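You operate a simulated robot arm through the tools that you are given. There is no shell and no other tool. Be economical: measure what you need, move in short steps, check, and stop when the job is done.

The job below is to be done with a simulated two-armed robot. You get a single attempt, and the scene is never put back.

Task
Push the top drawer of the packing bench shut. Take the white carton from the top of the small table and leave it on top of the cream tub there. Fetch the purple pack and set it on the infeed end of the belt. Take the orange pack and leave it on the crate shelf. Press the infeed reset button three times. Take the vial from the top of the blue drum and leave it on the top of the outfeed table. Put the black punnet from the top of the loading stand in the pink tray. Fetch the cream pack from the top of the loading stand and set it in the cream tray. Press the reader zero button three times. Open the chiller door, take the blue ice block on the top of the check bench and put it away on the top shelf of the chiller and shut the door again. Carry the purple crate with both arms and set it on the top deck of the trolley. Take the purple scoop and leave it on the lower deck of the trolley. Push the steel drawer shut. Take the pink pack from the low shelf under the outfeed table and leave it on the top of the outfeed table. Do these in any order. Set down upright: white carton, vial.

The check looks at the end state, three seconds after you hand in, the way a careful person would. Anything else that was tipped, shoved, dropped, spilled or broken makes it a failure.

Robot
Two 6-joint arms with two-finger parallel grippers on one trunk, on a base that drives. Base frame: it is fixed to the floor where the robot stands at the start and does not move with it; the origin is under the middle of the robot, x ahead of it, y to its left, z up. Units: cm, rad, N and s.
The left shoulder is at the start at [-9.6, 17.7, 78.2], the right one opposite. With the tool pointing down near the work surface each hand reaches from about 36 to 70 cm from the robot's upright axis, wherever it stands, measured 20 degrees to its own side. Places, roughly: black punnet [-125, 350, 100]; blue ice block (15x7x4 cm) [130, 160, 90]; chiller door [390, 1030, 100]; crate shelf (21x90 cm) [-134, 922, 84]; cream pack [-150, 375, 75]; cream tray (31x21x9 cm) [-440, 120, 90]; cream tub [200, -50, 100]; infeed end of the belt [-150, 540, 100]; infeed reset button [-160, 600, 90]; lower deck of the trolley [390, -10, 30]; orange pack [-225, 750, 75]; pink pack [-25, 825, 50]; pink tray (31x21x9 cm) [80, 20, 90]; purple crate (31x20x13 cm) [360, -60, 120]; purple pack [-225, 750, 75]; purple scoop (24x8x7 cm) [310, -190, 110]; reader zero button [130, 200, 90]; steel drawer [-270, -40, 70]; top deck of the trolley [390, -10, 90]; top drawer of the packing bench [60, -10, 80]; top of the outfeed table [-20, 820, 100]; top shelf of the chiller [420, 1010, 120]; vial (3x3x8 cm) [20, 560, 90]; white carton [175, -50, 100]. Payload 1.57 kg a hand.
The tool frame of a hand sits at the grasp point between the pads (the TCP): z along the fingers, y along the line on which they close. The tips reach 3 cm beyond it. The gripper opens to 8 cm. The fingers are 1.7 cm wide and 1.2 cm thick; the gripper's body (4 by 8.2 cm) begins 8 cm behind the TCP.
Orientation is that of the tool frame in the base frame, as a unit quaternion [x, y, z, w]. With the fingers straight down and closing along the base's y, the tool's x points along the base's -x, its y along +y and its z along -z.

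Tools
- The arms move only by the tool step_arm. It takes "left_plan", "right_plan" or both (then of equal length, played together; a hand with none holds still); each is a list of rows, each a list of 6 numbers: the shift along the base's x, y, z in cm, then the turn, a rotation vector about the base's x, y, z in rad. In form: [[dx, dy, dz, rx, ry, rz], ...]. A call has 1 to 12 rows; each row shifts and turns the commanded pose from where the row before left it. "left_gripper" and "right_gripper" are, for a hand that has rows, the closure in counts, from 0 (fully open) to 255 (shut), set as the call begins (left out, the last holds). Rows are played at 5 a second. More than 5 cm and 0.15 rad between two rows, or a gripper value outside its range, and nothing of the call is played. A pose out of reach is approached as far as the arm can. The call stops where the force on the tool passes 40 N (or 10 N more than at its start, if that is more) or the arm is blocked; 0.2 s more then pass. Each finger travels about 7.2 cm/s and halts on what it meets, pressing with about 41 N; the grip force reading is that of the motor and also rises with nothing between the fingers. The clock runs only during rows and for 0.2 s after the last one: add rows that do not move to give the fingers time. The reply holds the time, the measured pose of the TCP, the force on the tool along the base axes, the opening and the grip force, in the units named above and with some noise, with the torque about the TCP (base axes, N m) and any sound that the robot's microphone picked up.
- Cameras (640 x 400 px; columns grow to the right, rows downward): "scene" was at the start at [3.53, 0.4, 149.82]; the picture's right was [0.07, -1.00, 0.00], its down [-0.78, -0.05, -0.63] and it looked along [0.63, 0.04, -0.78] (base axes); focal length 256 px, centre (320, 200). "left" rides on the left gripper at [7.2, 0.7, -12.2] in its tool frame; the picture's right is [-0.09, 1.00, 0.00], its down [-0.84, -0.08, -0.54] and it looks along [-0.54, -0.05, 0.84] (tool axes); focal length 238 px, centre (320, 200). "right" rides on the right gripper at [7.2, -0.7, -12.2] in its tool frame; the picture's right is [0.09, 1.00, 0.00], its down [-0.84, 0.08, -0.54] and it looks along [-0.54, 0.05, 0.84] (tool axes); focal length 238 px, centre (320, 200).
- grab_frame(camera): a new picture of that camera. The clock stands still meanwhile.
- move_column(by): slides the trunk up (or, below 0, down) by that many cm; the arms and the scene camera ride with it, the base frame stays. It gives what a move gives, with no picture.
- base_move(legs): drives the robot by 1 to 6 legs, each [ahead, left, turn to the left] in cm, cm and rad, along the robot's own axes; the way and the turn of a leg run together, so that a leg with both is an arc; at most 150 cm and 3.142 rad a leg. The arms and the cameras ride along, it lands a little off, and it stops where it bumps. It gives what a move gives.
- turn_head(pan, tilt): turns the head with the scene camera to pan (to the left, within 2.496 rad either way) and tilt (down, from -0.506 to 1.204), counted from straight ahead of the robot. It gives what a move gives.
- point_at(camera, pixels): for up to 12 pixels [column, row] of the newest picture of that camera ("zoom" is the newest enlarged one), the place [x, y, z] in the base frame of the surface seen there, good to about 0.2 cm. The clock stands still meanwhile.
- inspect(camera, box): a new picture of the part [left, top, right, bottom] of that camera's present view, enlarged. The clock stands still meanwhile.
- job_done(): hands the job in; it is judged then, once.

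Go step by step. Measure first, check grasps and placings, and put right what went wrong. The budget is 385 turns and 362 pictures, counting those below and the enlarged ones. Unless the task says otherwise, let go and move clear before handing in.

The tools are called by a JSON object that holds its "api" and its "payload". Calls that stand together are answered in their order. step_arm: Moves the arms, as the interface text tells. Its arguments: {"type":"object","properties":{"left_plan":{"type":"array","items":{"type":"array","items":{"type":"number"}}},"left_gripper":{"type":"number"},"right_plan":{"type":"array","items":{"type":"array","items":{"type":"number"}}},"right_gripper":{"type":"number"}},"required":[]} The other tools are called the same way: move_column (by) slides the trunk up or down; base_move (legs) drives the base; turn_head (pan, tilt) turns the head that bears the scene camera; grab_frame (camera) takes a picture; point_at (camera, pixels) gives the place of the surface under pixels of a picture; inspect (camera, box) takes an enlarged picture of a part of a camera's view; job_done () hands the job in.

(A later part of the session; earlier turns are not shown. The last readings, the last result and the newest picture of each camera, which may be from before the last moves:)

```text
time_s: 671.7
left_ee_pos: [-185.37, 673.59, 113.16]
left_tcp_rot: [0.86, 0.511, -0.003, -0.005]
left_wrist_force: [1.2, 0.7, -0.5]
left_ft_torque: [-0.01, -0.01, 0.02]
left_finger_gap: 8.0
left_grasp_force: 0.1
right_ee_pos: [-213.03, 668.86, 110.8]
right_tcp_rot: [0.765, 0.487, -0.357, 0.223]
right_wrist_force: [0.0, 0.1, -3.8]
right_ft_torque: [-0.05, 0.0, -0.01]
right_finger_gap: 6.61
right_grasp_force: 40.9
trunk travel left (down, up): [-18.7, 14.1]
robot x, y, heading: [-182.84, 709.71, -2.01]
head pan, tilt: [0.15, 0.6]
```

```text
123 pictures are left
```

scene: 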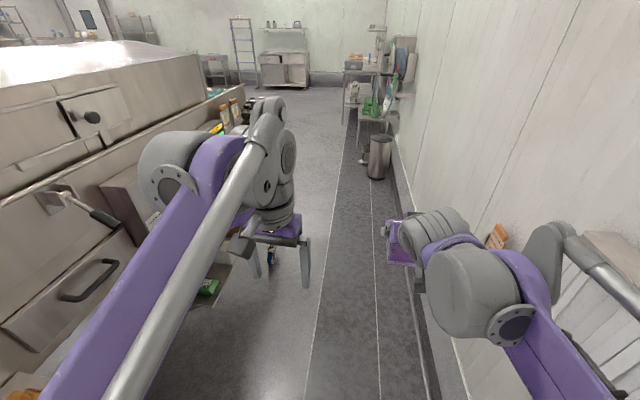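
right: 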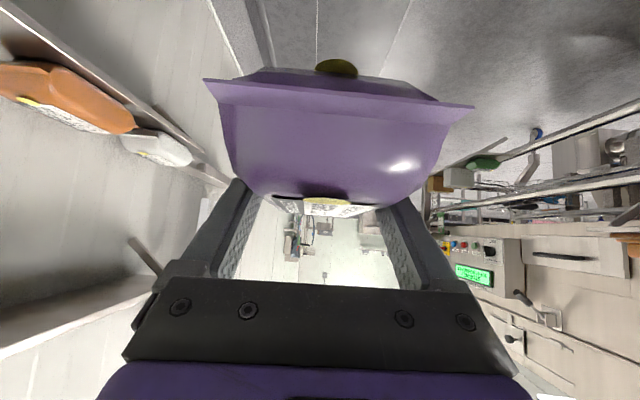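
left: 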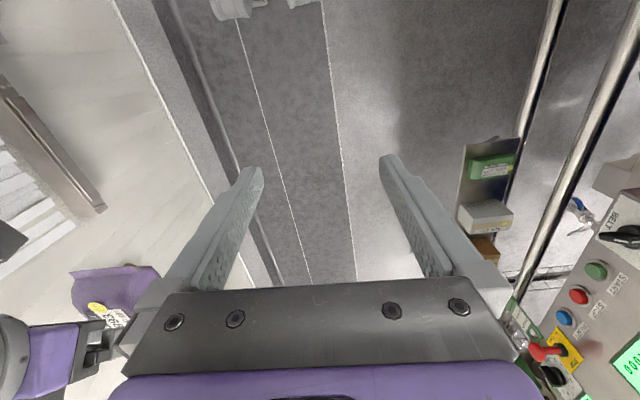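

{"api": "base_move", "payload": {"legs": [[70, 0, -0.01]]}}

{"api": "turn_head", "payload": {"pan": 0.9, "tilt": 0.5}}

{"api": "grab_frame", "payload": {"camera": "scene"}}

```text
time_s: 675.6
left_ee_pos: [-214.76, 609.68, 113.18]
left_tcp_rot: [0.859, 0.512, -0.004, -0.004]
left_wrist_force: [0.2, -0.6, 0.2]
left_ft_torque: [-0.01, -0.03, 0.02]
left_finger_gap: 7.99
left_grasp_force: 0.1
right_ee_pos: [-242.38, 604.93, 110.81]
right_tcp_rot: [0.765, 0.486, -0.359, 0.223]
right_wrist_force: [-0.1, -0.1, -3.0]
right_ft_torque: [-0.04, 0.03, 0.01]
right_finger_gap: 6.55
right_grasp_force: 40.8
trunk travel left (down, up): [-18.7, 14.1]
robot x, y, heading: [-212.33, 645.85, -2.002]
head pan, tilt: [0.15, 0.6]
```

```text
time_s: 676.7
left_ee_pos: [-214.72, 609.59, 113.07]
left_tcp_rot: [0.859, 0.512, -0.003, -0.004]
left_wrist_force: [-0.3, 0.5, 0.3]
left_ft_torque: [-0.03, 0.0, -0.02]
left_finger_gap: 7.99
left_grasp_force: 0.0
right_ee_pos: [-242.27, 604.91, 110.75]
right_tcp_rot: [0.766, 0.487, -0.357, 0.223]
right_wrist_force: [-0.1, -1.0, -4.0]
right_ft_torque: [-0.04, -0.01, 0.0]
right_finger_gap: 6.61
right_grasp_force: 40.9
trunk travel left (down, up): [-18.7, 14.1]
robot x, y, heading: [-212.09, 645.64, -1.997]
head pan, tilt: [0.901, 0.499]
```

```text
122 pictures are left
```

scene: 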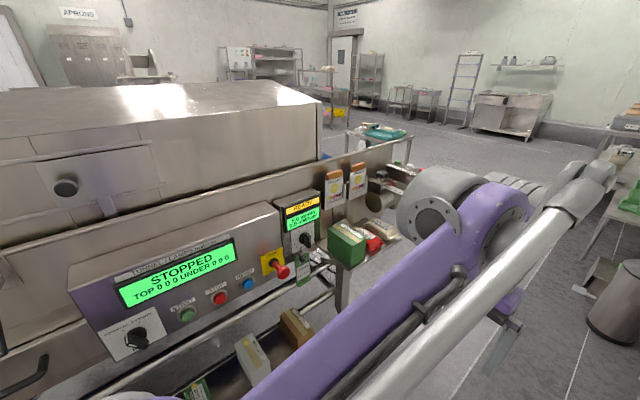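

{"api": "inspect", "payload": {"camera": "scene", "box": [60, 180, 420, 390]}}

{"api": "point_at", "payload": {"camera": "scene", "pixels": [[187, 315], [218, 298], [247, 284], [283, 271], [305, 240], [343, 245], [375, 225], [320, 150], [380, 150], [400, 130], [355, 175], [300, 320]]}}

```text
1.78 times, centred on (240, 285) of scene
```

zoom: 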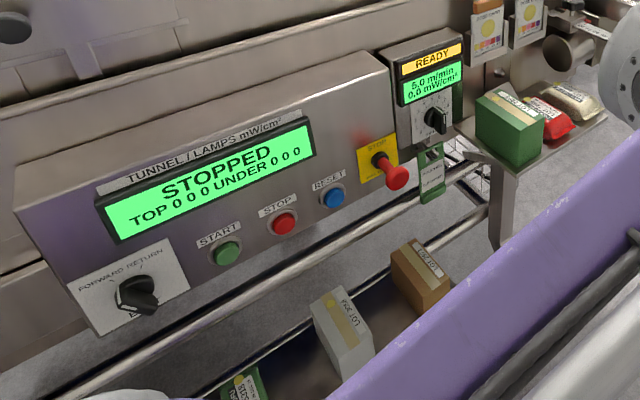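

```text
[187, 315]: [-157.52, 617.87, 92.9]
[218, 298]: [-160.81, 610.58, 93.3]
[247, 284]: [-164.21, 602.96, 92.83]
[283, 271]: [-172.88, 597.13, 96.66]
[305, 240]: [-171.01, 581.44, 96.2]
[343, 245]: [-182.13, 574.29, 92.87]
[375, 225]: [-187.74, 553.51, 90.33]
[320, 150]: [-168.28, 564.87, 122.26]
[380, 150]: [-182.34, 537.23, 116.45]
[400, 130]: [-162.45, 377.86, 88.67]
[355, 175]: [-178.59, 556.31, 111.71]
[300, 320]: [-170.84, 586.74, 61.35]
```

RESET is the blue button at (−164.2,603,92.8). Turning to face the panel, then levelling the left fist.

{"api": "base_move", "payload": {"legs": [[0, -6, 0], [12, 0, 0], [0, 0, 1.56]]}}

{"api": "turn_head", "payload": {"pan": 0.1, "tilt": 0.6}}

{"api": "grab_frame", "payload": {"camera": "scene"}}

```text
time_s: 682.5
left_ee_pos: [-186.85, 634.42, 113.08]
left_tcp_rot: [0.248, 0.969, -0.005, -0.001]
left_wrist_force: [0.7, 0.3, 0.9]
left_ft_torque: [-0.03, 0.02, 0.04]
left_finger_gap: 8.01
left_grasp_force: 0.1
right_ee_pos: [-182.06, 606.74, 110.82]
right_tcp_rot: [0.198, 0.885, -0.096, 0.41]
right_wrist_force: [0.0, 0.2, -3.5]
right_ft_torque: [-0.02, -0.1, 0.05]
right_finger_gap: 6.58
right_grasp_force: 41.0
trunk travel left (down, up): [-18.7, 14.1]
robot x, y, heading: [-222.73, 637.12, -0.435]
head pan, tilt: [0.901, 0.499]
```

```text
time_s: 683.7
left_ee_pos: [-186.77, 634.43, 113.22]
left_tcp_rot: [0.248, 0.969, -0.005, -0.001]
left_wrist_force: [0.3, 0.4, -0.2]
left_ft_torque: [-0.01, -0.01, -0.01]
left_finger_gap: 8.02
left_grasp_force: 0.1
right_ee_pos: [-181.98, 606.78, 110.74]
right_tcp_rot: [0.198, 0.885, -0.095, 0.41]
right_wrist_force: [-0.3, -0.2, -3.5]
right_ft_torque: [-0.03, -0.06, -0.01]
right_finger_gap: 6.55
right_grasp_force: 41.1
trunk travel left (down, up): [-18.7, 14.1]
robot x, y, heading: [-222.61, 637.02, -0.438]
head pan, tilt: [0.099, 0.6]
```

```text
120 pictures are left
```

scene: 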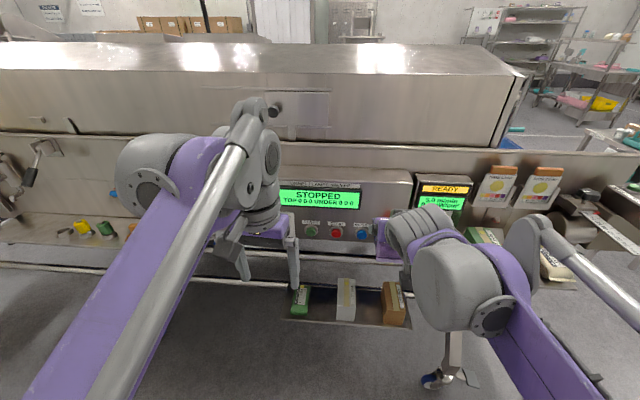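

{"api": "step_arm", "payload": {"right_plan": [[-3.6, 1.7, 0.5, 0, 0, 0], [-3.6, 1.7, 0.5, 0, 0, 0], [0, 0, 0, 0, 0, 0], [0, 0, 0, 0, 0, 0], [0, 0, 0, 0, 0, 0], [0, 0, 0, 0, 0, 0], [0, 0, 0, 0, 0, 0], [0, 0, 0, 0, 0, 0], [0, 0, 0, 0, 0, 0], [0, 0, 0, 0, 0, 0]], "left_plan": [[0, 0, -0.5, -0.0605, -0.131, 0], [0, 0, -0.5, -0.0605, -0.131, 0], [0, 0, -0.5, -0.0605, -0.131, 0], [0, 0, -0.5, -0.0605, -0.131, 0], [0, 0, -0.5, -0.0605, -0.131, 0], [0, 0, -1, -0.0605, -0.131, 0], [0, 0, -1, -0.0605, -0.131, 0], [0, 0, -1, -0.0605, -0.131, 0], [0, 0, -1, -0.0605, -0.131, 0], [0, 0, -1, -0.0605, -0.131, 0]], "left_gripper": 255}}

{"api": "base_move", "payload": {"legs": [[0, -19, 0]]}}

{"api": "grab_frame", "payload": {"camera": "scene"}}

{"api": "grab_frame", "payload": {"camera": "left"}}

```text
time_s: 685.9
left_ee_pos: [-186.92, 634.38, 105.63]
left_tcp_rot: [0.189, 0.726, -0.125, 0.649]
left_wrist_force: [1.0, -1.1, -0.1]
left_ft_torque: [-0.01, -0.02, 0.0]
left_finger_gap: 0.0
left_grasp_force: 21.4
right_ee_pos: [-189.39, 610.12, 111.75]
right_tcp_rot: [0.198, 0.885, -0.096, 0.41]
right_wrist_force: [-0.3, -1.3, -3.9]
right_ft_torque: [-0.05, -0.01, -0.01]
right_finger_gap: 6.55
right_grasp_force: 40.7
trunk travel left (down, up): [-18.7, 14.1]
robot x, y, heading: [-222.91, 637.0, -0.437]
head pan, tilt: [0.099, 0.6]
```

```text
time_s: 688.2
left_ee_pos: [-194.99, 617.08, 105.59]
left_tcp_rot: [0.19, 0.726, -0.125, 0.649]
left_wrist_force: [0.2, -0.4, -0.9]
left_ft_torque: [0.02, 0.0, 0.02]
left_finger_gap: 0.0
left_grasp_force: 21.7
right_ee_pos: [-197.43, 592.64, 111.73]
right_tcp_rot: [0.199, 0.884, -0.096, 0.411]
right_wrist_force: [0.1, -0.1, -3.7]
right_ft_torque: [-0.05, -0.06, 0.01]
right_finger_gap: 6.58
right_grasp_force: 41.1
trunk travel left (down, up): [-18.7, 14.1]
robot x, y, heading: [-230.94, 619.35, -0.434]
head pan, tilt: [0.099, 0.6]
```

```text
119 pictures are left
```

scene: 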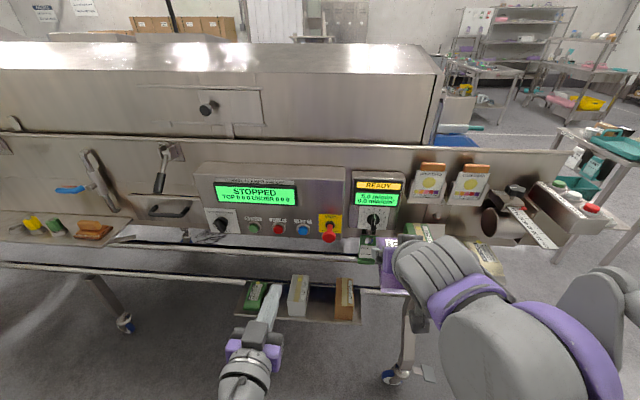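

```text
118 pictures are left
```

left: 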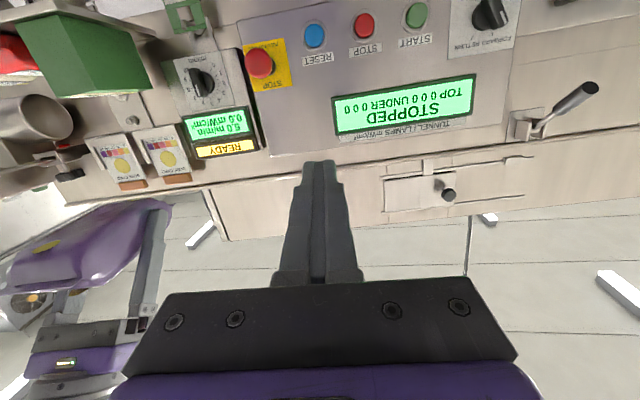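

{"api": "inspect", "payload": {"camera": "scene", "box": [480, 160, 640, 260]}}

{"api": "point_at", "payload": {"camera": "zoom", "pixels": [[445, 190], [390, 165], [330, 125], [350, 110], [230, 220], [300, 100], [560, 60]]}}

{"api": "point_at", "payload": {"camera": "left", "pixels": [[315, 35], [365, 25], [260, 63], [322, 165]]}}

```text
4.00 times, centred on (560, 210) of scene
```

zoom: 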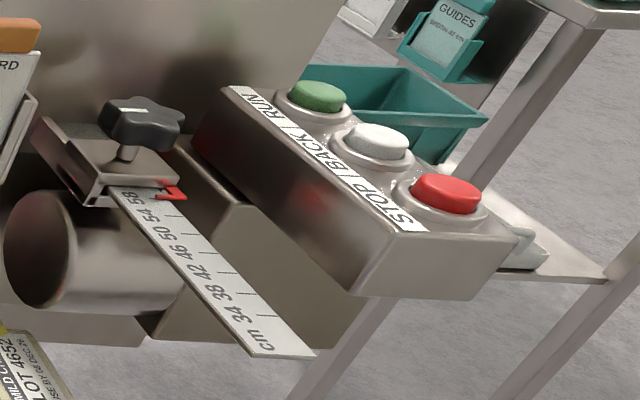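

```text
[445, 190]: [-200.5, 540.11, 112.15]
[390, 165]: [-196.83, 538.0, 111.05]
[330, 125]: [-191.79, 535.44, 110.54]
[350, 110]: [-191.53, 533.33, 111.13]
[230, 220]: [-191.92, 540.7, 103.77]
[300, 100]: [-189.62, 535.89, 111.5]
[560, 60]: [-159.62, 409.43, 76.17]
```

```text
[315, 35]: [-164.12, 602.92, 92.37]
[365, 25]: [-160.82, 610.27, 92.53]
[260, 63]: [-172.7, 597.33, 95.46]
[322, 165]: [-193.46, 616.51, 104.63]
```

Infeed-end box only has RUN/BACK/STOP, so the blue RESET is the one. Approaching it with the left fingertips.

{"api": "step_arm", "payload": {"left_plan": [[0.1, 0.2, -4.2, 0, 0, 0], [0.1, 0.2, -4.2, 0, 0, 0], [0.1, 0.2, -4.2, 0, 0, 0], [4, -1.9, 0, 0, 0, 0], [4, -1.9, 0, 0, 0, 0], [4, -1.9, 0, 0, 0, 0], [4, -1.9, 0, 0, 0, 0], [4, -1.9, 0, 0, 0, 0], [4, -1.9, 0, 0, 0, 0]]}}

{"api": "grab_frame", "payload": {"camera": "left"}}

{"api": "inspect", "payload": {"camera": "scene", "box": [190, 150, 390, 290]}}

```text
time_s: 690.2
left_ee_pos: [-170.71, 605.98, 92.98]
left_tcp_rot: [0.189, 0.727, -0.124, 0.649]
left_wrist_force: [0.2, 0.6, 0.4]
left_ft_torque: [0.0, -0.01, -0.01]
left_finger_gap: 0.01
left_grasp_force: 21.3
right_ee_pos: [-197.35, 592.6, 111.76]
right_tcp_rot: [0.198, 0.885, -0.096, 0.411]
right_wrist_force: [0.7, -0.4, -4.2]
right_ft_torque: [0.0, -0.04, -0.02]
right_finger_gap: 6.56
right_grasp_force: 41.4
trunk travel left (down, up): [-18.7, 14.1]
robot x, y, heading: [-230.69, 619.25, -0.435]
head pan, tilt: [0.099, 0.6]
```

```text
116 pictures are left
```

left: 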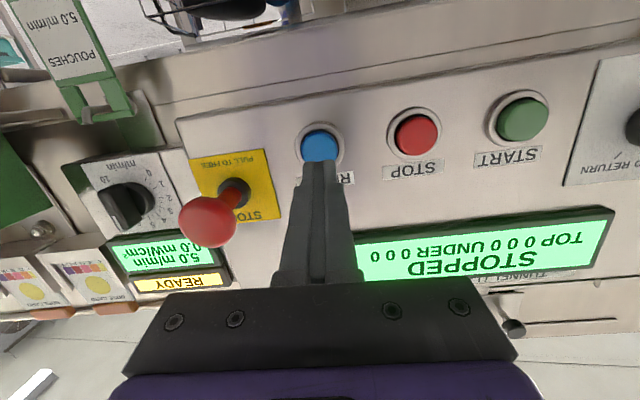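

```text
2.86 times, centred on (290, 220) of scene
```

zoom: 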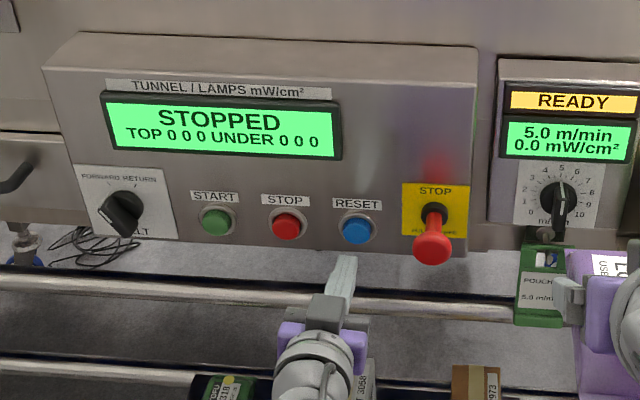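

{"api": "step_arm", "payload": {"left_plan": [[1.8, -0.86, 0, 0, 0, 0], [1.2, -0.57, 0, 0, 0, 0], [0.4, -0.19, 0, 0, 0, 0]]}}

{"api": "step_arm", "payload": {"left_plan": [[0.3, -0.14, 0, 0, 0, 0], [0.2, -0.1, 0, 0, 0, 0]]}}

```text
time_s: 691.0
left_ee_pos: [-167.23, 604.53, 93.04]
left_tcp_rot: [0.189, 0.726, -0.124, 0.649]
left_wrist_force: [0.3, 0.3, -0.4]
left_ft_torque: [0.01, 0.01, -0.02]
left_finger_gap: 0.01
left_grasp_force: 21.2
right_ee_pos: [-197.47, 592.73, 111.86]
right_tcp_rot: [0.198, 0.885, -0.095, 0.412]
right_wrist_force: [-0.4, -0.2, -3.7]
right_ft_torque: [0.01, -0.03, 0.0]
right_finger_gap: 6.56
right_grasp_force: 40.9
trunk travel left (down, up): [-18.7, 14.1]
robot x, y, heading: [-230.87, 619.55, -0.432]
head pan, tilt: [0.099, 0.6]
```

```text
time_s: 691.6
left_ee_pos: [-166.61, 604.24, 93.03]
left_tcp_rot: [0.189, 0.726, -0.124, 0.649]
left_wrist_force: [-2.5, 1.2, -1.3]
left_ft_torque: [-0.02, 0.02, 0.03]
left_finger_gap: 0.01
left_grasp_force: 21.1
right_ee_pos: [-197.55, 592.7, 111.81]
right_tcp_rot: [0.198, 0.884, -0.096, 0.411]
right_wrist_force: [0.2, -0.5, -3.8]
right_ft_torque: [-0.03, 0.0, 0.03]
right_finger_gap: 6.58
right_grasp_force: 40.9
trunk travel left (down, up): [-18.7, 14.1]
robot x, y, heading: [-230.91, 619.68, -0.433]
head pan, tilt: [0.099, 0.6]
```

Light contact (≈3 N). Pressing until the click.

{"api": "step_arm", "payload": {"left_plan": [[0.18, -0.09, 0, 0, 0, 0], [0, 0, 0, 0, 0, 0]]}}

{"api": "step_arm", "payload": {"left_plan": [[0.15, -0.07, 0, 0, 0, 0], [0, 0, 0, 0, 0, 0]]}}

```text
time_s: 692.2
left_ee_pos: [-166.61, 604.24, 93.23]
left_tcp_rot: [0.188, 0.726, -0.124, 0.65]
left_wrist_force: [-2.0, 2.8, -1.1]
left_ft_torque: [0.0, 0.04, 0.04]
left_finger_gap: 0.01
left_grasp_force: 20.7
right_ee_pos: [-197.54, 592.89, 111.65]
right_tcp_rot: [0.198, 0.885, -0.096, 0.411]
right_wrist_force: [-0.4, 0.6, -4.8]
right_ft_torque: [0.0, -0.04, -0.01]
right_finger_gap: 6.58
right_grasp_force: 41.2
trunk travel left (down, up): [-18.7, 14.1]
robot x, y, heading: [-230.96, 619.63, -0.432]
head pan, tilt: [0.099, 0.6]
```

```text
time_s: 692.8
left_ee_pos: [-166.41, 604.11, 93.19]
left_tcp_rot: [0.188, 0.726, -0.124, 0.65]
left_wrist_force: [-2.8, 4.3, -0.1]
left_ft_torque: [-0.02, -0.04, 0.07]
left_finger_gap: 0.0
left_grasp_force: 21.6
right_ee_pos: [-197.43, 592.76, 111.77]
right_tcp_rot: [0.198, 0.885, -0.095, 0.411]
right_wrist_force: [-0.3, -0.7, -3.3]
right_ft_torque: [-0.06, -0.04, 0.03]
right_finger_gap: 6.57
right_grasp_force: 40.9
trunk travel left (down, up): [-18.7, 14.1]
robot x, y, heading: [-230.51, 619.66, -0.433]
head pan, tilt: [0.099, 0.6]
heard: click
```

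First click. Releasing and pressing again.

{"api": "step_arm", "payload": {"left_plan": [[-0.9, 0.43, 0, 0, 0, 0], [-0.4, 0.2, 0, 0, 0, 0], [0, 0, 0, 0, 0, 0]]}}

{"api": "step_arm", "payload": {"left_plan": [[0.9, -0.43, 0, 0, 0, 0], [0.45, -0.22, 0, 0, 0, 0], [0, 0, 0, 0, 0, 0], [0, 0, 0, 0, 0, 0]]}}

```text
time_s: 693.6
left_ee_pos: [-167.76, 604.72, 93.09]
left_tcp_rot: [0.189, 0.726, -0.125, 0.65]
left_wrist_force: [-0.4, -0.2, 0.3]
left_ft_torque: [0.04, 0.04, -0.02]
left_finger_gap: 0.02
left_grasp_force: 20.8
right_ee_pos: [-197.47, 592.62, 111.76]
right_tcp_rot: [0.199, 0.885, -0.096, 0.411]
right_wrist_force: [0.0, 0.5, -4.3]
right_ft_torque: [-0.02, -0.04, 0.0]
right_finger_gap: 6.58
right_grasp_force: 40.5
trunk travel left (down, up): [-18.7, 14.1]
robot x, y, heading: [-230.87, 619.53, -0.43]
head pan, tilt: [0.099, 0.6]
```

```text
time_s: 694.6
left_ee_pos: [-166.5, 604.17, 93.18]
left_tcp_rot: [0.189, 0.726, -0.124, 0.65]
left_wrist_force: [-3.9, 0.0, 0.3]
left_ft_torque: [-0.06, 0.0, -0.02]
left_finger_gap: 0.0
left_grasp_force: 21.3
right_ee_pos: [-197.44, 592.7, 111.78]
right_tcp_rot: [0.199, 0.884, -0.095, 0.411]
right_wrist_force: [-0.2, 0.2, -4.2]
right_ft_torque: [0.0, -0.03, 0.0]
right_finger_gap: 6.58
right_grasp_force: 40.9
trunk travel left (down, up): [-18.7, 14.1]
robot x, y, heading: [-230.83, 619.45, -0.436]
head pan, tilt: [0.099, 0.6]
heard: click
```

Second click. Third press.

{"api": "step_arm", "payload": {"left_plan": [[-0.9, 0.43, 0, 0, 0, 0], [-0.4, 0.2, 0, 0, 0, 0], [0, 0, 0, 0, 0, 0]]}}

{"api": "step_arm", "payload": {"left_plan": [[0.9, -0.43, 0, 0, 0, 0], [0.45, -0.22, 0, 0, 0, 0], [0, 0, 0, 0, 0, 0], [0, 0, 0, 0, 0, 0]]}}

```text
time_s: 695.4
left_ee_pos: [-167.58, 604.99, 93.04]
left_tcp_rot: [0.189, 0.726, -0.125, 0.65]
left_wrist_force: [0.7, 0.4, 0.8]
left_ft_torque: [0.03, -0.02, 0.0]
left_finger_gap: 0.0
left_grasp_force: 21.4
right_ee_pos: [-197.63, 592.67, 111.75]
right_tcp_rot: [0.198, 0.885, -0.095, 0.411]
right_wrist_force: [-0.5, 0.6, -3.3]
right_ft_torque: [-0.05, -0.07, -0.01]
right_finger_gap: 6.61
right_grasp_force: 40.6
trunk travel left (down, up): [-18.7, 14.1]
robot x, y, heading: [-230.16, 619.93, -0.432]
head pan, tilt: [0.099, 0.6]
```

```text
time_s: 696.4
left_ee_pos: [-166.29, 604.22, 92.96]
left_tcp_rot: [0.189, 0.726, -0.125, 0.649]
left_wrist_force: [-2.4, 2.1, -1.8]
left_ft_torque: [0.0, 0.04, 0.01]
left_finger_gap: 0.0
left_grasp_force: 21.4
right_ee_pos: [-197.52, 592.62, 111.71]
right_tcp_rot: [0.198, 0.885, -0.095, 0.411]
right_wrist_force: [0.3, 0.3, -3.9]
right_ft_torque: [-0.06, -0.09, -0.02]
right_finger_gap: 6.58
right_grasp_force: 40.5
trunk travel left (down, up): [-18.7, 14.1]
robot x, y, heading: [-230.72, 619.63, -0.437]
head pan, tilt: [0.099, 0.6]
heard: click
```

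Three clicks. Retracting the left hand to its travel posture.

{"api": "step_arm", "payload": {"left_plan": [[-4, 1.9, 0, 0, 0, 0], [-4, 1.9, 0, 0, 0, 0], [-4, 1.9, 0.5, 0.0605, 0.131, 0], [-4, 1.9, 2, 0.0605, 0.131, 0], [-4, 1.9, 2, 0.0605, 0.131, 0], [-4, 1.9, 2, 0.0605, 0.131, 0], [0, 0, 2, 0.0605, 0.131, 0], [0, 0, 2, 0.0605, 0.131, 0], [0, 0, 2, 0.0605, 0.131, 0], [0, 0, 2, 0.0605, 0.131, 0], [0, 0, 2, 0.0605, 0.131, 0], [0, 0, 1, 0.0605, 0.131, 0]], "left_gripper": 0}}

{"api": "base_move", "payload": {"legs": [[0, 0, -1.57]]}}

{"api": "turn_head", "payload": {"pan": 0.3, "tilt": 0.5}}

{"api": "grab_frame", "payload": {"camera": "scene"}}

```text
time_s: 699.0
left_ee_pos: [-190.21, 615.35, 110.63]
left_tcp_rot: [0.247, 0.969, -0.006, -0.003]
left_wrist_force: [0.2, -0.3, 0.1]
left_ft_torque: [-0.02, 0.0, 0.03]
left_finger_gap: 7.97
left_grasp_force: 0.0
right_ee_pos: [-197.31, 592.52, 111.79]
right_tcp_rot: [0.198, 0.885, -0.096, 0.411]
right_wrist_force: [1.2, -0.1, -5.1]
right_ft_torque: [-0.01, -0.07, -0.03]
right_finger_gap: 6.59
right_grasp_force: 40.6
trunk travel left (down, up): [-18.7, 14.1]
robot x, y, heading: [-230.75, 619.57, -0.434]
head pan, tilt: [0.099, 0.6]
```

```text
time_s: 703.2
left_ee_pos: [-235.63, 579.33, 110.74]
left_tcp_rot: [0.864, 0.504, -0.004, -0.004]
left_wrist_force: [-0.5, -0.5, 0.2]
left_ft_torque: [-0.02, 0.0, -0.01]
left_finger_gap: 7.98
left_grasp_force: 0.0
right_ee_pos: [-258.29, 586.66, 111.77]
right_tcp_rot: [0.77, 0.479, -0.36, 0.22]
right_wrist_force: [-0.7, 0.2, -4.4]
right_ft_torque: [-0.04, 0.0, -0.02]
right_finger_gap: 6.57
right_grasp_force: 41.2
trunk travel left (down, up): [-18.7, 14.1]
robot x, y, heading: [-230.5, 619.31, -2.018]
head pan, tilt: [0.099, 0.6]
```

```text
time_s: 704.0
left_ee_pos: [-235.55, 579.31, 110.63]
left_tcp_rot: [0.863, 0.505, -0.003, -0.004]
left_wrist_force: [0.7, 0.2, 1.1]
left_ft_torque: [0.01, 0.02, 0.03]
left_finger_gap: 7.99
left_grasp_force: 0.1
right_ee_pos: [-258.23, 586.75, 111.69]
right_tcp_rot: [0.77, 0.48, -0.359, 0.22]
right_wrist_force: [0.0, -0.2, -4.3]
right_ft_torque: [-0.08, 0.01, -0.03]
right_finger_gap: 6.6
right_grasp_force: 40.8
trunk travel left (down, up): [-18.7, 14.1]
robot x, y, heading: [-230.74, 619.41, -2.021]
head pan, tilt: [0.3, 0.499]
```

```text
114 pictures are left
```

scene: 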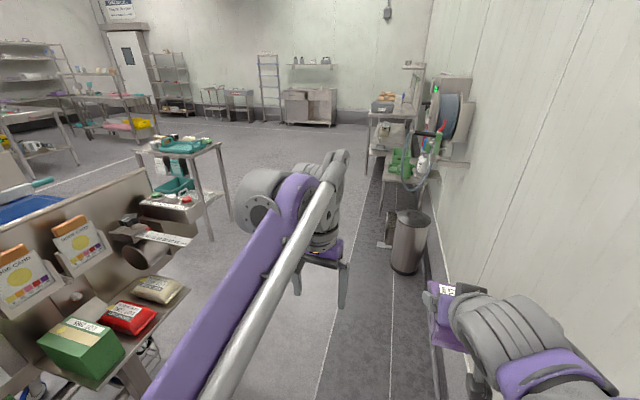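

{"api": "inspect", "payload": {"camera": "scene", "box": [0, 120, 240, 260]}}

{"api": "point_at", "payload": {"camera": "scene", "pixels": [[140, 152], [220, 140], [195, 160], [180, 145], [212, 240], [230, 220], [40, 205], [180, 235], [185, 198], [175, 295], [405, 265], [60, 180]]}}

```text
2.67 times, centred on (120, 190) of scene
```

zoom: 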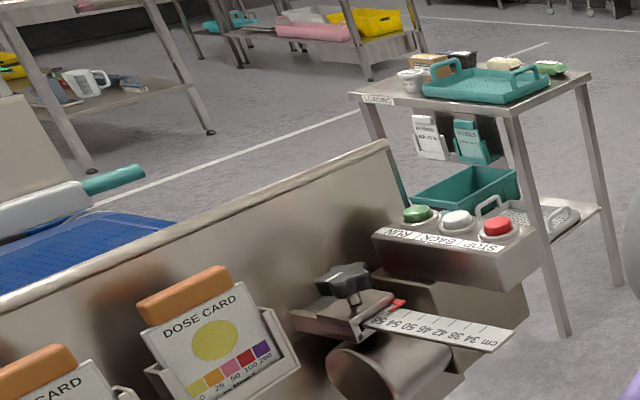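

```text
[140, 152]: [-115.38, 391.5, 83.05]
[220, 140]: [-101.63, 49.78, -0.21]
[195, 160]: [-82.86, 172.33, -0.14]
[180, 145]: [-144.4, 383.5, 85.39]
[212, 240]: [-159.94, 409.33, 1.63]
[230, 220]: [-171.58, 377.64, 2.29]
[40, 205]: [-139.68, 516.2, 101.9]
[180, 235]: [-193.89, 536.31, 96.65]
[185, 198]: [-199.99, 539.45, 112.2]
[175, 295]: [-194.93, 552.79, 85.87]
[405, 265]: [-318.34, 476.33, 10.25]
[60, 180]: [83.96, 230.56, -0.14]
```

{"api": "base_move", "payload": {"legs": [[122, 0, 0], [0, 107, 0]]}}

{"api": "turn_head", "payload": {"pan": 2.4, "tilt": 0.6}}

{"api": "grab_frame", "payload": {"camera": "scene"}}

```text
time_s: 719.3
left_ee_pos: [-190.42, 425.54, 110.71]
left_tcp_rot: [0.857, 0.515, -0.003, -0.004]
left_wrist_force: [-0.3, -0.5, 0.0]
left_ft_torque: [-0.01, 0.02, -0.01]
left_finger_gap: 8.01
left_grasp_force: 0.0
right_ee_pos: [-213.26, 432.31, 111.78]
right_tcp_rot: [0.763, 0.49, -0.357, 0.225]
right_wrist_force: [-0.5, 0.4, -3.9]
right_ft_torque: [-0.06, 0.01, 0.0]
right_finger_gap: 6.59
right_grasp_force: 41.1
trunk travel left (down, up): [-18.7, 14.1]
robot x, y, heading: [-186.46, 465.91, -1.991]
head pan, tilt: [0.3, 0.499]
```

```text
time_s: 721.3
left_ee_pos: [-190.44, 425.56, 110.68]
left_tcp_rot: [0.857, 0.516, -0.003, -0.004]
left_wrist_force: [-0.3, -1.2, 0.4]
left_ft_torque: [-0.02, 0.0, 0.03]
left_finger_gap: 8.0
left_grasp_force: 0.0
right_ee_pos: [-213.24, 432.4, 111.8]
right_tcp_rot: [0.763, 0.49, -0.357, 0.226]
right_wrist_force: [0.0, 0.1, -4.1]
right_ft_torque: [-0.04, 0.01, -0.02]
right_finger_gap: 6.59
right_grasp_force: 41.0
trunk travel left (down, up): [-18.7, 14.1]
robot x, y, heading: [-187.22, 466.05, -1.993]
head pan, tilt: [2.4, 0.6]
```

```text
112 pictures are left
```

scene: 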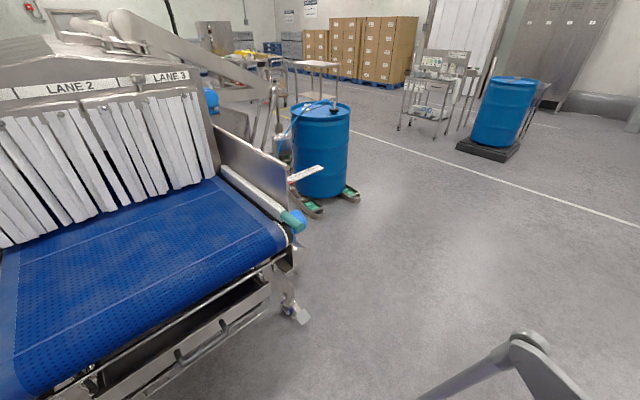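

{"api": "base_move", "payload": {"legs": [[8, 0, 0], [0, 0, 3.12]]}}

{"api": "turn_head", "payload": {"pan": 0.0, "tilt": 0.6}}

{"api": "grab_frame", "payload": {"camera": "scene"}}

```text
time_s: 729.7
left_ee_pos: [-185.75, 499.01, 110.67]
left_tcp_rot: [-0.511, 0.86, -0.004, 0.004]
left_wrist_force: [-0.5, 0.8, 0.0]
left_ft_torque: [0.02, 0.0, 0.0]
left_finger_gap: 8.0
left_grasp_force: 0.1
right_ee_pos: [-162.98, 491.96, 111.69]
right_tcp_rot: [-0.485, 0.766, 0.224, 0.358]
right_wrist_force: [0.2, -0.8, -3.8]
right_ft_torque: [0.03, 0.02, 0.0]
right_finger_gap: 6.59
right_grasp_force: 40.7
trunk travel left (down, up): [-18.7, 14.1]
robot x, y, heading: [-189.92, 458.98, 1.135]
head pan, tilt: [2.4, 0.6]
```

```text
time_s: 731.9
left_ee_pos: [-185.73, 499.02, 110.64]
left_tcp_rot: [-0.509, 0.86, -0.003, 0.004]
left_wrist_force: [0.5, -0.8, -0.1]
left_ft_torque: [0.0, 0.03, 0.01]
left_finger_gap: 7.99
left_grasp_force: 0.1
right_ee_pos: [-162.98, 491.96, 111.81]
right_tcp_rot: [-0.485, 0.766, 0.223, 0.358]
right_wrist_force: [-0.1, 0.3, -3.6]
right_ft_torque: [0.06, -0.06, 0.01]
right_finger_gap: 6.56
right_grasp_force: 41.3
trunk travel left (down, up): [-18.7, 14.1]
robot x, y, heading: [-190.12, 458.6, 1.132]
head pan, tilt: [0.0, 0.6]
```

```text
111 pictures are left
```

scene: 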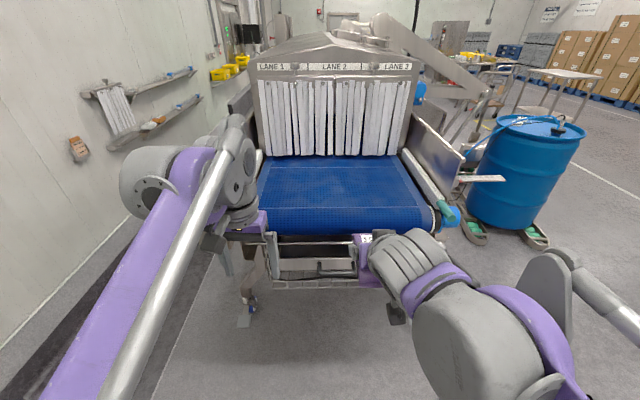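

{"api": "point_at", "payload": {"camera": "scene", "pixels": [[265, 210], [430, 215], [345, 212], [345, 225], [345, 180], [265, 165], [400, 160], [455, 175], [230, 185], [440, 210]]}}

```text
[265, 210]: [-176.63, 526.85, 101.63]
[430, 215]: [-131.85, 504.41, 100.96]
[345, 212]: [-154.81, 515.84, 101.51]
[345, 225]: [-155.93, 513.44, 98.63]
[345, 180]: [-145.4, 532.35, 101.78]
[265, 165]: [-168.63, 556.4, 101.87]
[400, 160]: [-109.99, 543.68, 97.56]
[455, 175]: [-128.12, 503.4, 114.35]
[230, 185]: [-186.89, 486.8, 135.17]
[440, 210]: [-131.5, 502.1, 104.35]
```

{"api": "base_move", "payload": {"legs": [[22, 0, 0]]}}

{"api": "step_arm", "payload": {"right_plan": [[1.6, 3.5, 0, 0, 0, 0], [1.6, 3.5, 0, 0, 0, 0], [1.6, 3.5, 0, 0, 0, 0], [1.6, 3.5, 0, 0, 0, 0], [1.6, 3.5, 0, 0, 0, 0], [0, 0, -2.5, 0, 0, 0], [0, 0, -2.5, 0, 0, 0]]}}

{"api": "grab_frame", "payload": {"camera": "right"}}

{"api": "grab_frame", "payload": {"camera": "scene"}}

```text
time_s: 733.6
left_ee_pos: [-176.35, 519.03, 110.54]
left_tcp_rot: [-0.51, 0.86, -0.004, 0.003]
left_wrist_force: [-0.4, 0.1, 0.5]
left_ft_torque: [-0.02, 0.0, 0.0]
left_finger_gap: 8.02
left_grasp_force: 0.1
right_ee_pos: [-153.58, 511.9, 111.75]
right_tcp_rot: [-0.484, 0.766, 0.223, 0.359]
right_wrist_force: [-0.1, 0.1, -3.7]
right_ft_torque: [0.05, -0.05, 0.0]
right_finger_gap: 6.58
right_grasp_force: 41.0
trunk travel left (down, up): [-18.7, 14.1]
robot x, y, heading: [-180.72, 478.41, 1.136]
head pan, tilt: [0.0, 0.6]
```

```text
time_s: 735.2
left_ee_pos: [-176.52, 519.01, 110.59]
left_tcp_rot: [-0.51, 0.86, -0.004, 0.003]
left_wrist_force: [0.7, -0.3, 0.3]
left_ft_torque: [-0.03, -0.01, 0.02]
left_finger_gap: 8.0
left_grasp_force: 0.1
right_ee_pos: [-145.58, 529.26, 106.7]
right_tcp_rot: [-0.484, 0.767, 0.222, 0.358]
right_wrist_force: [-0.6, 1.0, -3.2]
right_ft_torque: [0.0, -0.03, 0.01]
right_finger_gap: 6.58
right_grasp_force: 40.8
trunk travel left (down, up): [-18.7, 14.1]
robot x, y, heading: [-180.63, 478.18, 1.135]
head pan, tilt: [0.0, 0.6]
```

```text
110 pictures are left
```

right: 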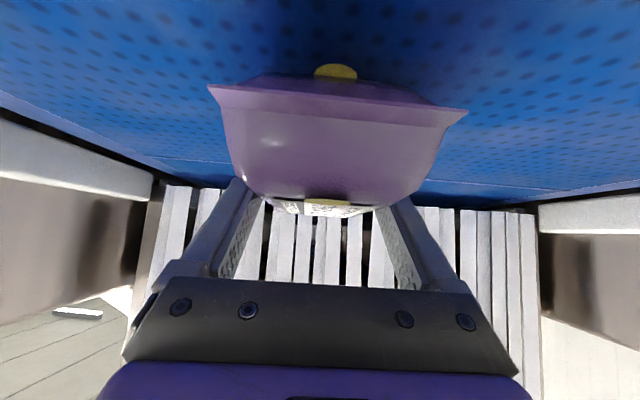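

```text
109 pictures are left
```

scene: 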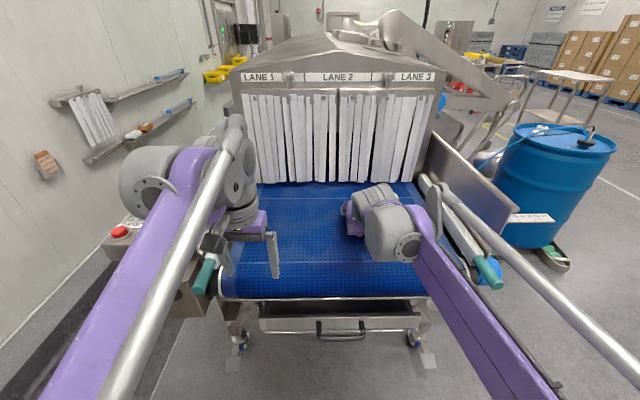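

{"api": "step_arm", "payload": {"right_plan": [[0, 0, -0.8, 0, 0, 0], [0, 0, -0.5, 0, 0, 0], [0, 0, -0.3, 0, 0, 0]]}}

{"api": "step_arm", "payload": {"right_plan": [[0, 0, 0, 0, 0, 0], [0, 0, 0, 0, 0, 0], [0, 0, 0, 0, 0, 0], [-0.6, -1.3, 1.2, 0, 0, 0], [-0.6, -1.3, 1.2, 0, 0, 0], [-0.6, -1.3, 1.2, 0, 0, 0], [-0.8, -1.8, 1.5, 0, 0, 0], [-1.6, -3.5, 1.5, 0, 0, 0], [-1.6, -3.5, 0, 0, 0, 0]], "right_gripper": 0}}

{"api": "grab_frame", "payload": {"camera": "right"}}

```text
time_s: 736.0
left_ee_pos: [-176.42, 518.94, 110.61]
left_tcp_rot: [-0.509, 0.861, -0.004, 0.005]
left_wrist_force: [0.2, 0.4, 0.5]
left_ft_torque: [-0.01, 0.01, 0.01]
left_finger_gap: 8.01
left_grasp_force: 0.0
right_ee_pos: [-145.69, 529.23, 105.42]
right_tcp_rot: [-0.484, 0.765, 0.224, 0.36]
right_wrist_force: [6.0, 4.9, 24.8]
right_ft_torque: [-0.27, 0.6, -0.07]
right_finger_gap: 6.58
right_grasp_force: 40.8
trunk travel left (down, up): [-18.7, 14.1]
robot x, y, heading: [-180.63, 478.87, 1.136]
head pan, tilt: [0.0, 0.6]
```

```text
time_s: 738.0
left_ee_pos: [-176.47, 518.84, 110.65]
left_tcp_rot: [-0.51, 0.86, -0.004, 0.003]
left_wrist_force: [-0.1, 0.1, -0.8]
left_ft_torque: [0.0, -0.01, 0.01]
left_finger_gap: 8.02
left_grasp_force: 0.1
right_ee_pos: [-151.69, 516.29, 111.89]
right_tcp_rot: [-0.485, 0.767, 0.222, 0.358]
right_wrist_force: [0.0, 0.3, -0.5]
right_ft_torque: [0.04, -0.03, 0.0]
right_finger_gap: 8.0
right_grasp_force: 0.1
trunk travel left (down, up): [-18.7, 14.1]
robot x, y, heading: [-180.2, 478.55, 1.136]
head pan, tilt: [0.0, 0.6]
```

```text
108 pictures are left
```

right: 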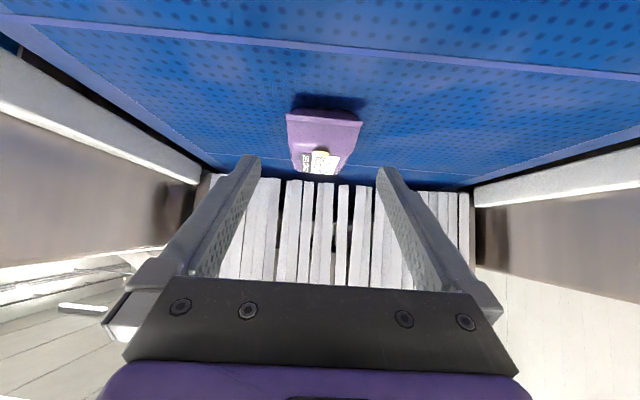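

Purple pack is on the belt. Returning for the orange pack: turn in the open space, re-enter the aisle and back up along it.

{"api": "base_move", "payload": {"legs": [[-24, 0, 0], [0, 0, 3.13], [0, -106, 0], [-150, 0, 0], [-152, 0, 0]]}}

{"api": "turn_head", "payload": {"pan": -1.0, "tilt": 0.75}}

{"api": "grab_frame", "payload": {"camera": "scene"}}

```text
refused: -152 is not a number from -150 to 150
```

```text
time_s: 739.2
left_ee_pos: [-176.4, 518.95, 110.75]
left_tcp_rot: [-0.51, 0.86, -0.003, 0.005]
left_wrist_force: [0.4, 0.6, 0.2]
left_ft_torque: [-0.01, 0.0, -0.01]
left_finger_gap: 8.02
left_grasp_force: 0.1
right_ee_pos: [-151.41, 516.51, 111.82]
right_tcp_rot: [-0.485, 0.766, 0.223, 0.359]
right_wrist_force: [0.9, 0.4, 0.9]
right_ft_torque: [-0.02, -0.04, 0.03]
right_finger_gap: 8.01
right_grasp_force: 0.0
trunk travel left (down, up): [-18.7, 14.1]
robot x, y, heading: [-180.83, 478.54, 1.142]
head pan, tilt: [-1.0, 0.75]
```

```text
107 pictures are left
```

scene: 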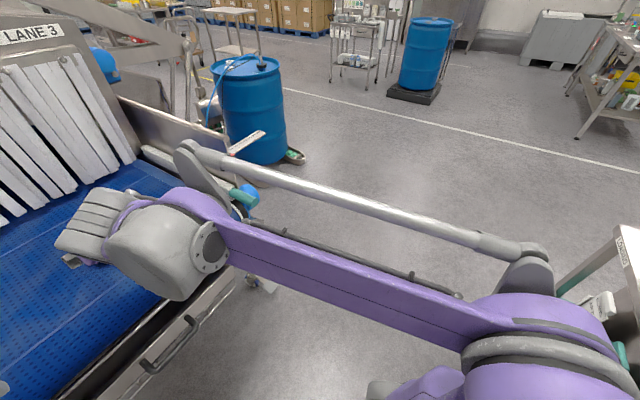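

{"api": "base_move", "payload": {"legs": [[-22, 0, 0], [0, 0, 3.13], [0, -106, 0], [-150, 0, 0], [-149, 0, 0]]}}

{"api": "grab_frame", "payload": {"camera": "scene"}}

```text
time_s: 771.5
left_ee_pos: [-171.64, 731.55, 110.59]
left_tcp_rot: [0.859, 0.513, -0.003, -0.004]
left_wrist_force: [0.4, -0.8, 0.6]
left_ft_torque: [0.01, -0.01, -0.01]
left_finger_gap: 7.98
left_grasp_force: 0.1
right_ee_pos: [-196.4, 733.9, 111.9]
right_tcp_rot: [0.764, 0.488, -0.357, 0.225]
right_wrist_force: [0.0, 0.6, -0.2]
right_ft_torque: [0.02, 0.02, -0.01]
right_finger_gap: 7.99
right_grasp_force: 0.0
trunk travel left (down, up): [-18.7, 14.1]
robot x, y, heading: [-167.48, 771.82, -2.002]
head pan, tilt: [-1.0, 0.75]
```

```text
106 pictures are left
```

scene: 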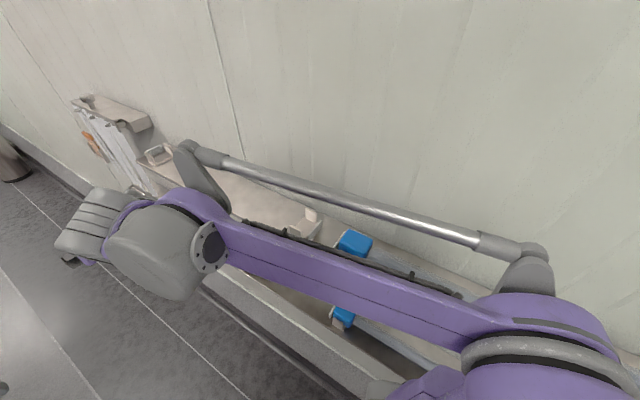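

{"api": "base_move", "payload": {"legs": [[0, 7, -0.013], [-14.5, 0, 0]]}}

{"api": "move_column", "payload": {"by": -18}}

{"api": "step_arm", "payload": {"right_plan": [[-1.4, -2.9, -3, 0, 0, 0], [-1.4, -2.9, -3, 0, 0, 0], [-1.4, -2.9, -3, 0, 0, 0], [0, 0, -4.3, 0, 0, 0]]}}

{"api": "grab_frame", "payload": {"camera": "scene"}}

{"api": "inspect", "payload": {"camera": "scene", "box": [80, 90, 280, 215]}}

```text
time_s: 773.7
left_ee_pos: [-159.85, 741.66, 110.68]
left_tcp_rot: [0.862, 0.507, -0.003, -0.004]
left_wrist_force: [-0.4, 0.6, 1.2]
left_ft_torque: [-0.01, -0.02, 0.0]
left_finger_gap: 7.99
left_grasp_force: 0.0
right_ee_pos: [-184.78, 744.16, 111.89]
right_tcp_rot: [0.767, 0.482, -0.359, 0.222]
right_wrist_force: [0.6, 0.0, 0.5]
right_ft_torque: [-0.01, 0.02, -0.02]
right_finger_gap: 7.99
right_grasp_force: 0.1
trunk travel left (down, up): [-18.7, 14.1]
robot x, y, heading: [-155.16, 782.13, -2.012]
head pan, tilt: [-1.0, 0.75]
```

```text
time_s: 775.7
left_ee_pos: [-159.93, 741.66, 92.63]
left_tcp_rot: [0.862, 0.508, -0.003, -0.004]
left_wrist_force: [0.7, 0.8, -0.1]
left_ft_torque: [-0.03, 0.03, -0.01]
left_finger_gap: 8.0
left_grasp_force: 0.0
right_ee_pos: [-184.75, 744.29, 93.87]
right_tcp_rot: [0.768, 0.482, -0.359, 0.222]
right_wrist_force: [-0.4, -0.3, -0.3]
right_ft_torque: [0.01, 0.01, -0.01]
right_finger_gap: 8.0
right_grasp_force: 0.0
trunk travel left (down, up): [-0.7, 32.1]
robot x, y, heading: [-155.47, 781.74, -2.011]
head pan, tilt: [-1.0, 0.75]
```

```text
time_s: 776.7
left_ee_pos: [-160.01, 741.56, 92.55]
left_tcp_rot: [0.862, 0.507, -0.003, -0.004]
left_wrist_force: [0.4, 0.1, 0.7]
left_ft_torque: [0.02, 0.02, 0.01]
left_finger_gap: 8.02
left_grasp_force: 0.0
right_ee_pos: [-188.96, 735.4, 80.34]
right_tcp_rot: [0.768, 0.482, -0.359, 0.222]
right_wrist_force: [-0.6, -0.3, 1.0]
right_ft_torque: [0.03, 0.0, 0.0]
right_finger_gap: 8.0
right_grasp_force: 0.2
trunk travel left (down, up): [-0.7, 32.1]
robot x, y, heading: [-154.95, 782.24, -2.016]
head pan, tilt: [-1.0, 0.75]
```

```text
105 pictures are left
```

scene: 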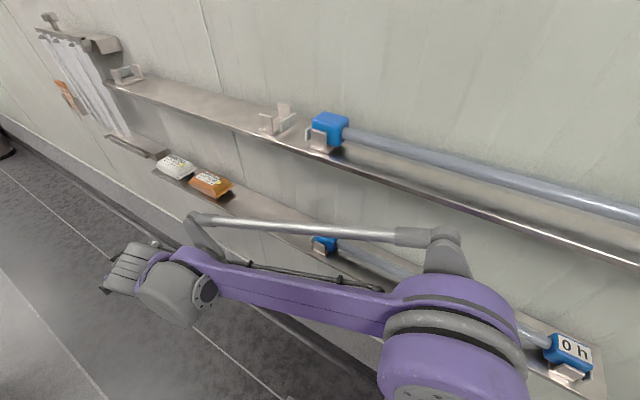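

```text
3.20 times, centred on (180, 152) of scene
```

zoom: 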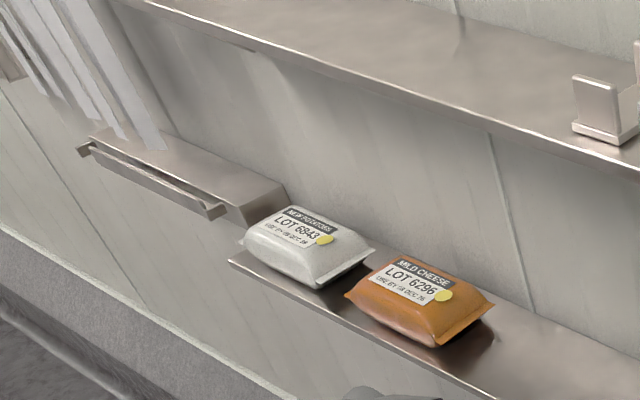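

{"api": "step_arm", "payload": {"right_plan": [[-3.5, 1.67, 0, 0, 0, 0], [-3.5, 1.67, 0, 0, 0, 0], [-3.5, 1.67, 0, 0, 0, 0], [-3.5, 1.67, 0, 0, 0, 0], [-3.5, 1.67, 0, 0, 0, 0], [-3.5, 1.67, 0, 0, 0, 0], [-3.5, 1.67, 0, 0, 0, 0], [-3.5, 1.67, 0, 0, 0, 0]]}}

{"api": "grab_frame", "payload": {"camera": "right"}}

```text
time_s: 778.5
left_ee_pos: [-159.88, 741.64, 92.69]
left_tcp_rot: [0.862, 0.507, -0.003, -0.004]
left_wrist_force: [0.2, 0.0, -0.5]
left_ft_torque: [0.02, 0.02, 0.0]
left_finger_gap: 8.01
left_grasp_force: 0.1
right_ee_pos: [-217.04, 748.6, 80.44]
right_tcp_rot: [0.768, 0.481, -0.359, 0.221]
right_wrist_force: [-0.4, 0.3, -0.4]
right_ft_torque: [-0.02, 0.01, -0.01]
right_finger_gap: 8.03
right_grasp_force: 0.0
trunk travel left (down, up): [-0.7, 32.1]
robot x, y, heading: [-155.22, 782.13, -2.018]
head pan, tilt: [-1.0, 0.75]
```

```text
103 pictures are left
```

right: 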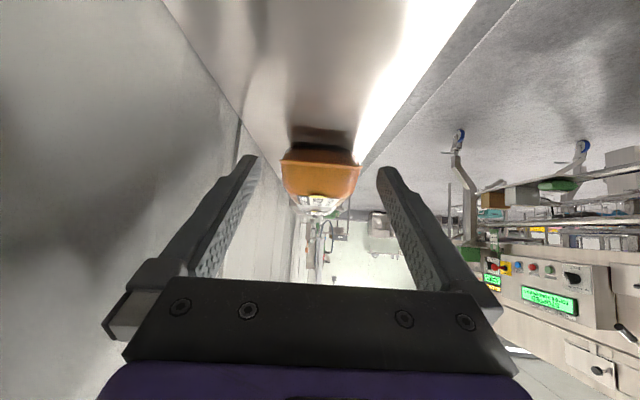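

{"api": "step_arm", "payload": {"right_plan": [[-1.3, -2.7, -0.5, 0, 0, 0], [-1.3, -2.7, -0.5, 0, 0, 0], [-1.3, -2.7, -0.5, 0, 0, 0], [-1.2, -2.6, -0.5, 0, 0, 0]]}}

{"api": "step_arm", "payload": {"right_plan": [[0, 0, 0, 0, 0, 0], [0, 0, 0, 0, 0, 0], [0, 0, 0, 0, 0, 0]], "right_gripper": 200}}

{"api": "step_arm", "payload": {"right_plan": [[0, 0, 1, 0, 0, 0], [3.6, -1.72, 0, 0, 0, 0], [3.6, -1.72, 0, 0, 0, 0], [3.6, -1.72, 0.5, 0, 0, 0], [3.6, -1.72, 1, 0, 0, 0], [3.6, -1.72, 2, 0, 0, 0], [3.6, -1.72, 2, 0, 0, 0], [3.6, -1.72, 2, 0, 0, 0], [3.6, -1.72, 2, 0, 0, 0]]}}

{"api": "grab_frame", "payload": {"camera": "right"}}

```text
time_s: 779.5
left_ee_pos: [-159.83, 741.6, 92.65]
left_tcp_rot: [0.862, 0.508, -0.003, -0.004]
left_wrist_force: [0.1, -0.2, 1.0]
left_ft_torque: [0.01, -0.03, -0.01]
left_finger_gap: 8.0
left_grasp_force: 0.0
right_ee_pos: [-222.13, 738.22, 78.54]
right_tcp_rot: [0.768, 0.482, -0.359, 0.221]
right_wrist_force: [0.2, 0.2, -0.6]
right_ft_torque: [-0.03, 0.01, 0.0]
right_finger_gap: 8.01
right_grasp_force: 0.1
trunk travel left (down, up): [-0.7, 32.1]
robot x, y, heading: [-155.26, 782.16, -2.019]
head pan, tilt: [-1.0, 0.75]
```

```text
time_s: 780.3
left_ee_pos: [-159.73, 741.69, 92.64]
left_tcp_rot: [0.861, 0.508, -0.004, -0.004]
left_wrist_force: [0.0, -1.1, -0.3]
left_ft_torque: [0.03, 0.01, -0.04]
left_finger_gap: 7.98
left_grasp_force: 0.1
right_ee_pos: [-222.0, 738.39, 78.57]
right_tcp_rot: [0.768, 0.482, -0.359, 0.221]
right_wrist_force: [1.3, -1.9, 2.1]
right_ft_torque: [-0.09, -0.19, -0.03]
right_finger_gap: 6.58
right_grasp_force: 41.4
trunk travel left (down, up): [-0.7, 32.1]
robot x, y, heading: [-155.68, 782.2, -2.01]
head pan, tilt: [-1.0, 0.75]
```

```text
time_s: 782.3
left_ee_pos: [-159.87, 741.65, 92.62]
left_tcp_rot: [0.861, 0.508, -0.004, -0.005]
left_wrist_force: [0.4, -0.7, 0.2]
left_ft_torque: [0.02, 0.02, -0.03]
left_finger_gap: 8.02
left_grasp_force: 0.0
right_ee_pos: [-193.23, 724.45, 89.07]
right_tcp_rot: [0.768, 0.482, -0.359, 0.221]
right_wrist_force: [-0.5, 0.0, -4.8]
right_ft_torque: [0.01, 0.01, 0.02]
right_finger_gap: 6.56
right_grasp_force: 41.0
trunk travel left (down, up): [-0.7, 32.1]
robot x, y, heading: [-155.52, 781.86, -2.015]
head pan, tilt: [-1.0, 0.75]
```

```text
102 pictures are left
```

right: 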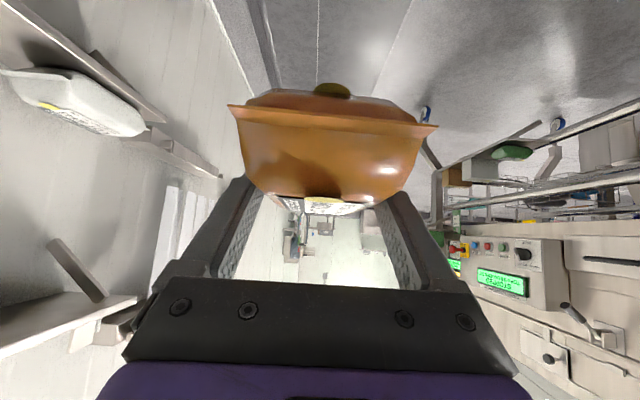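

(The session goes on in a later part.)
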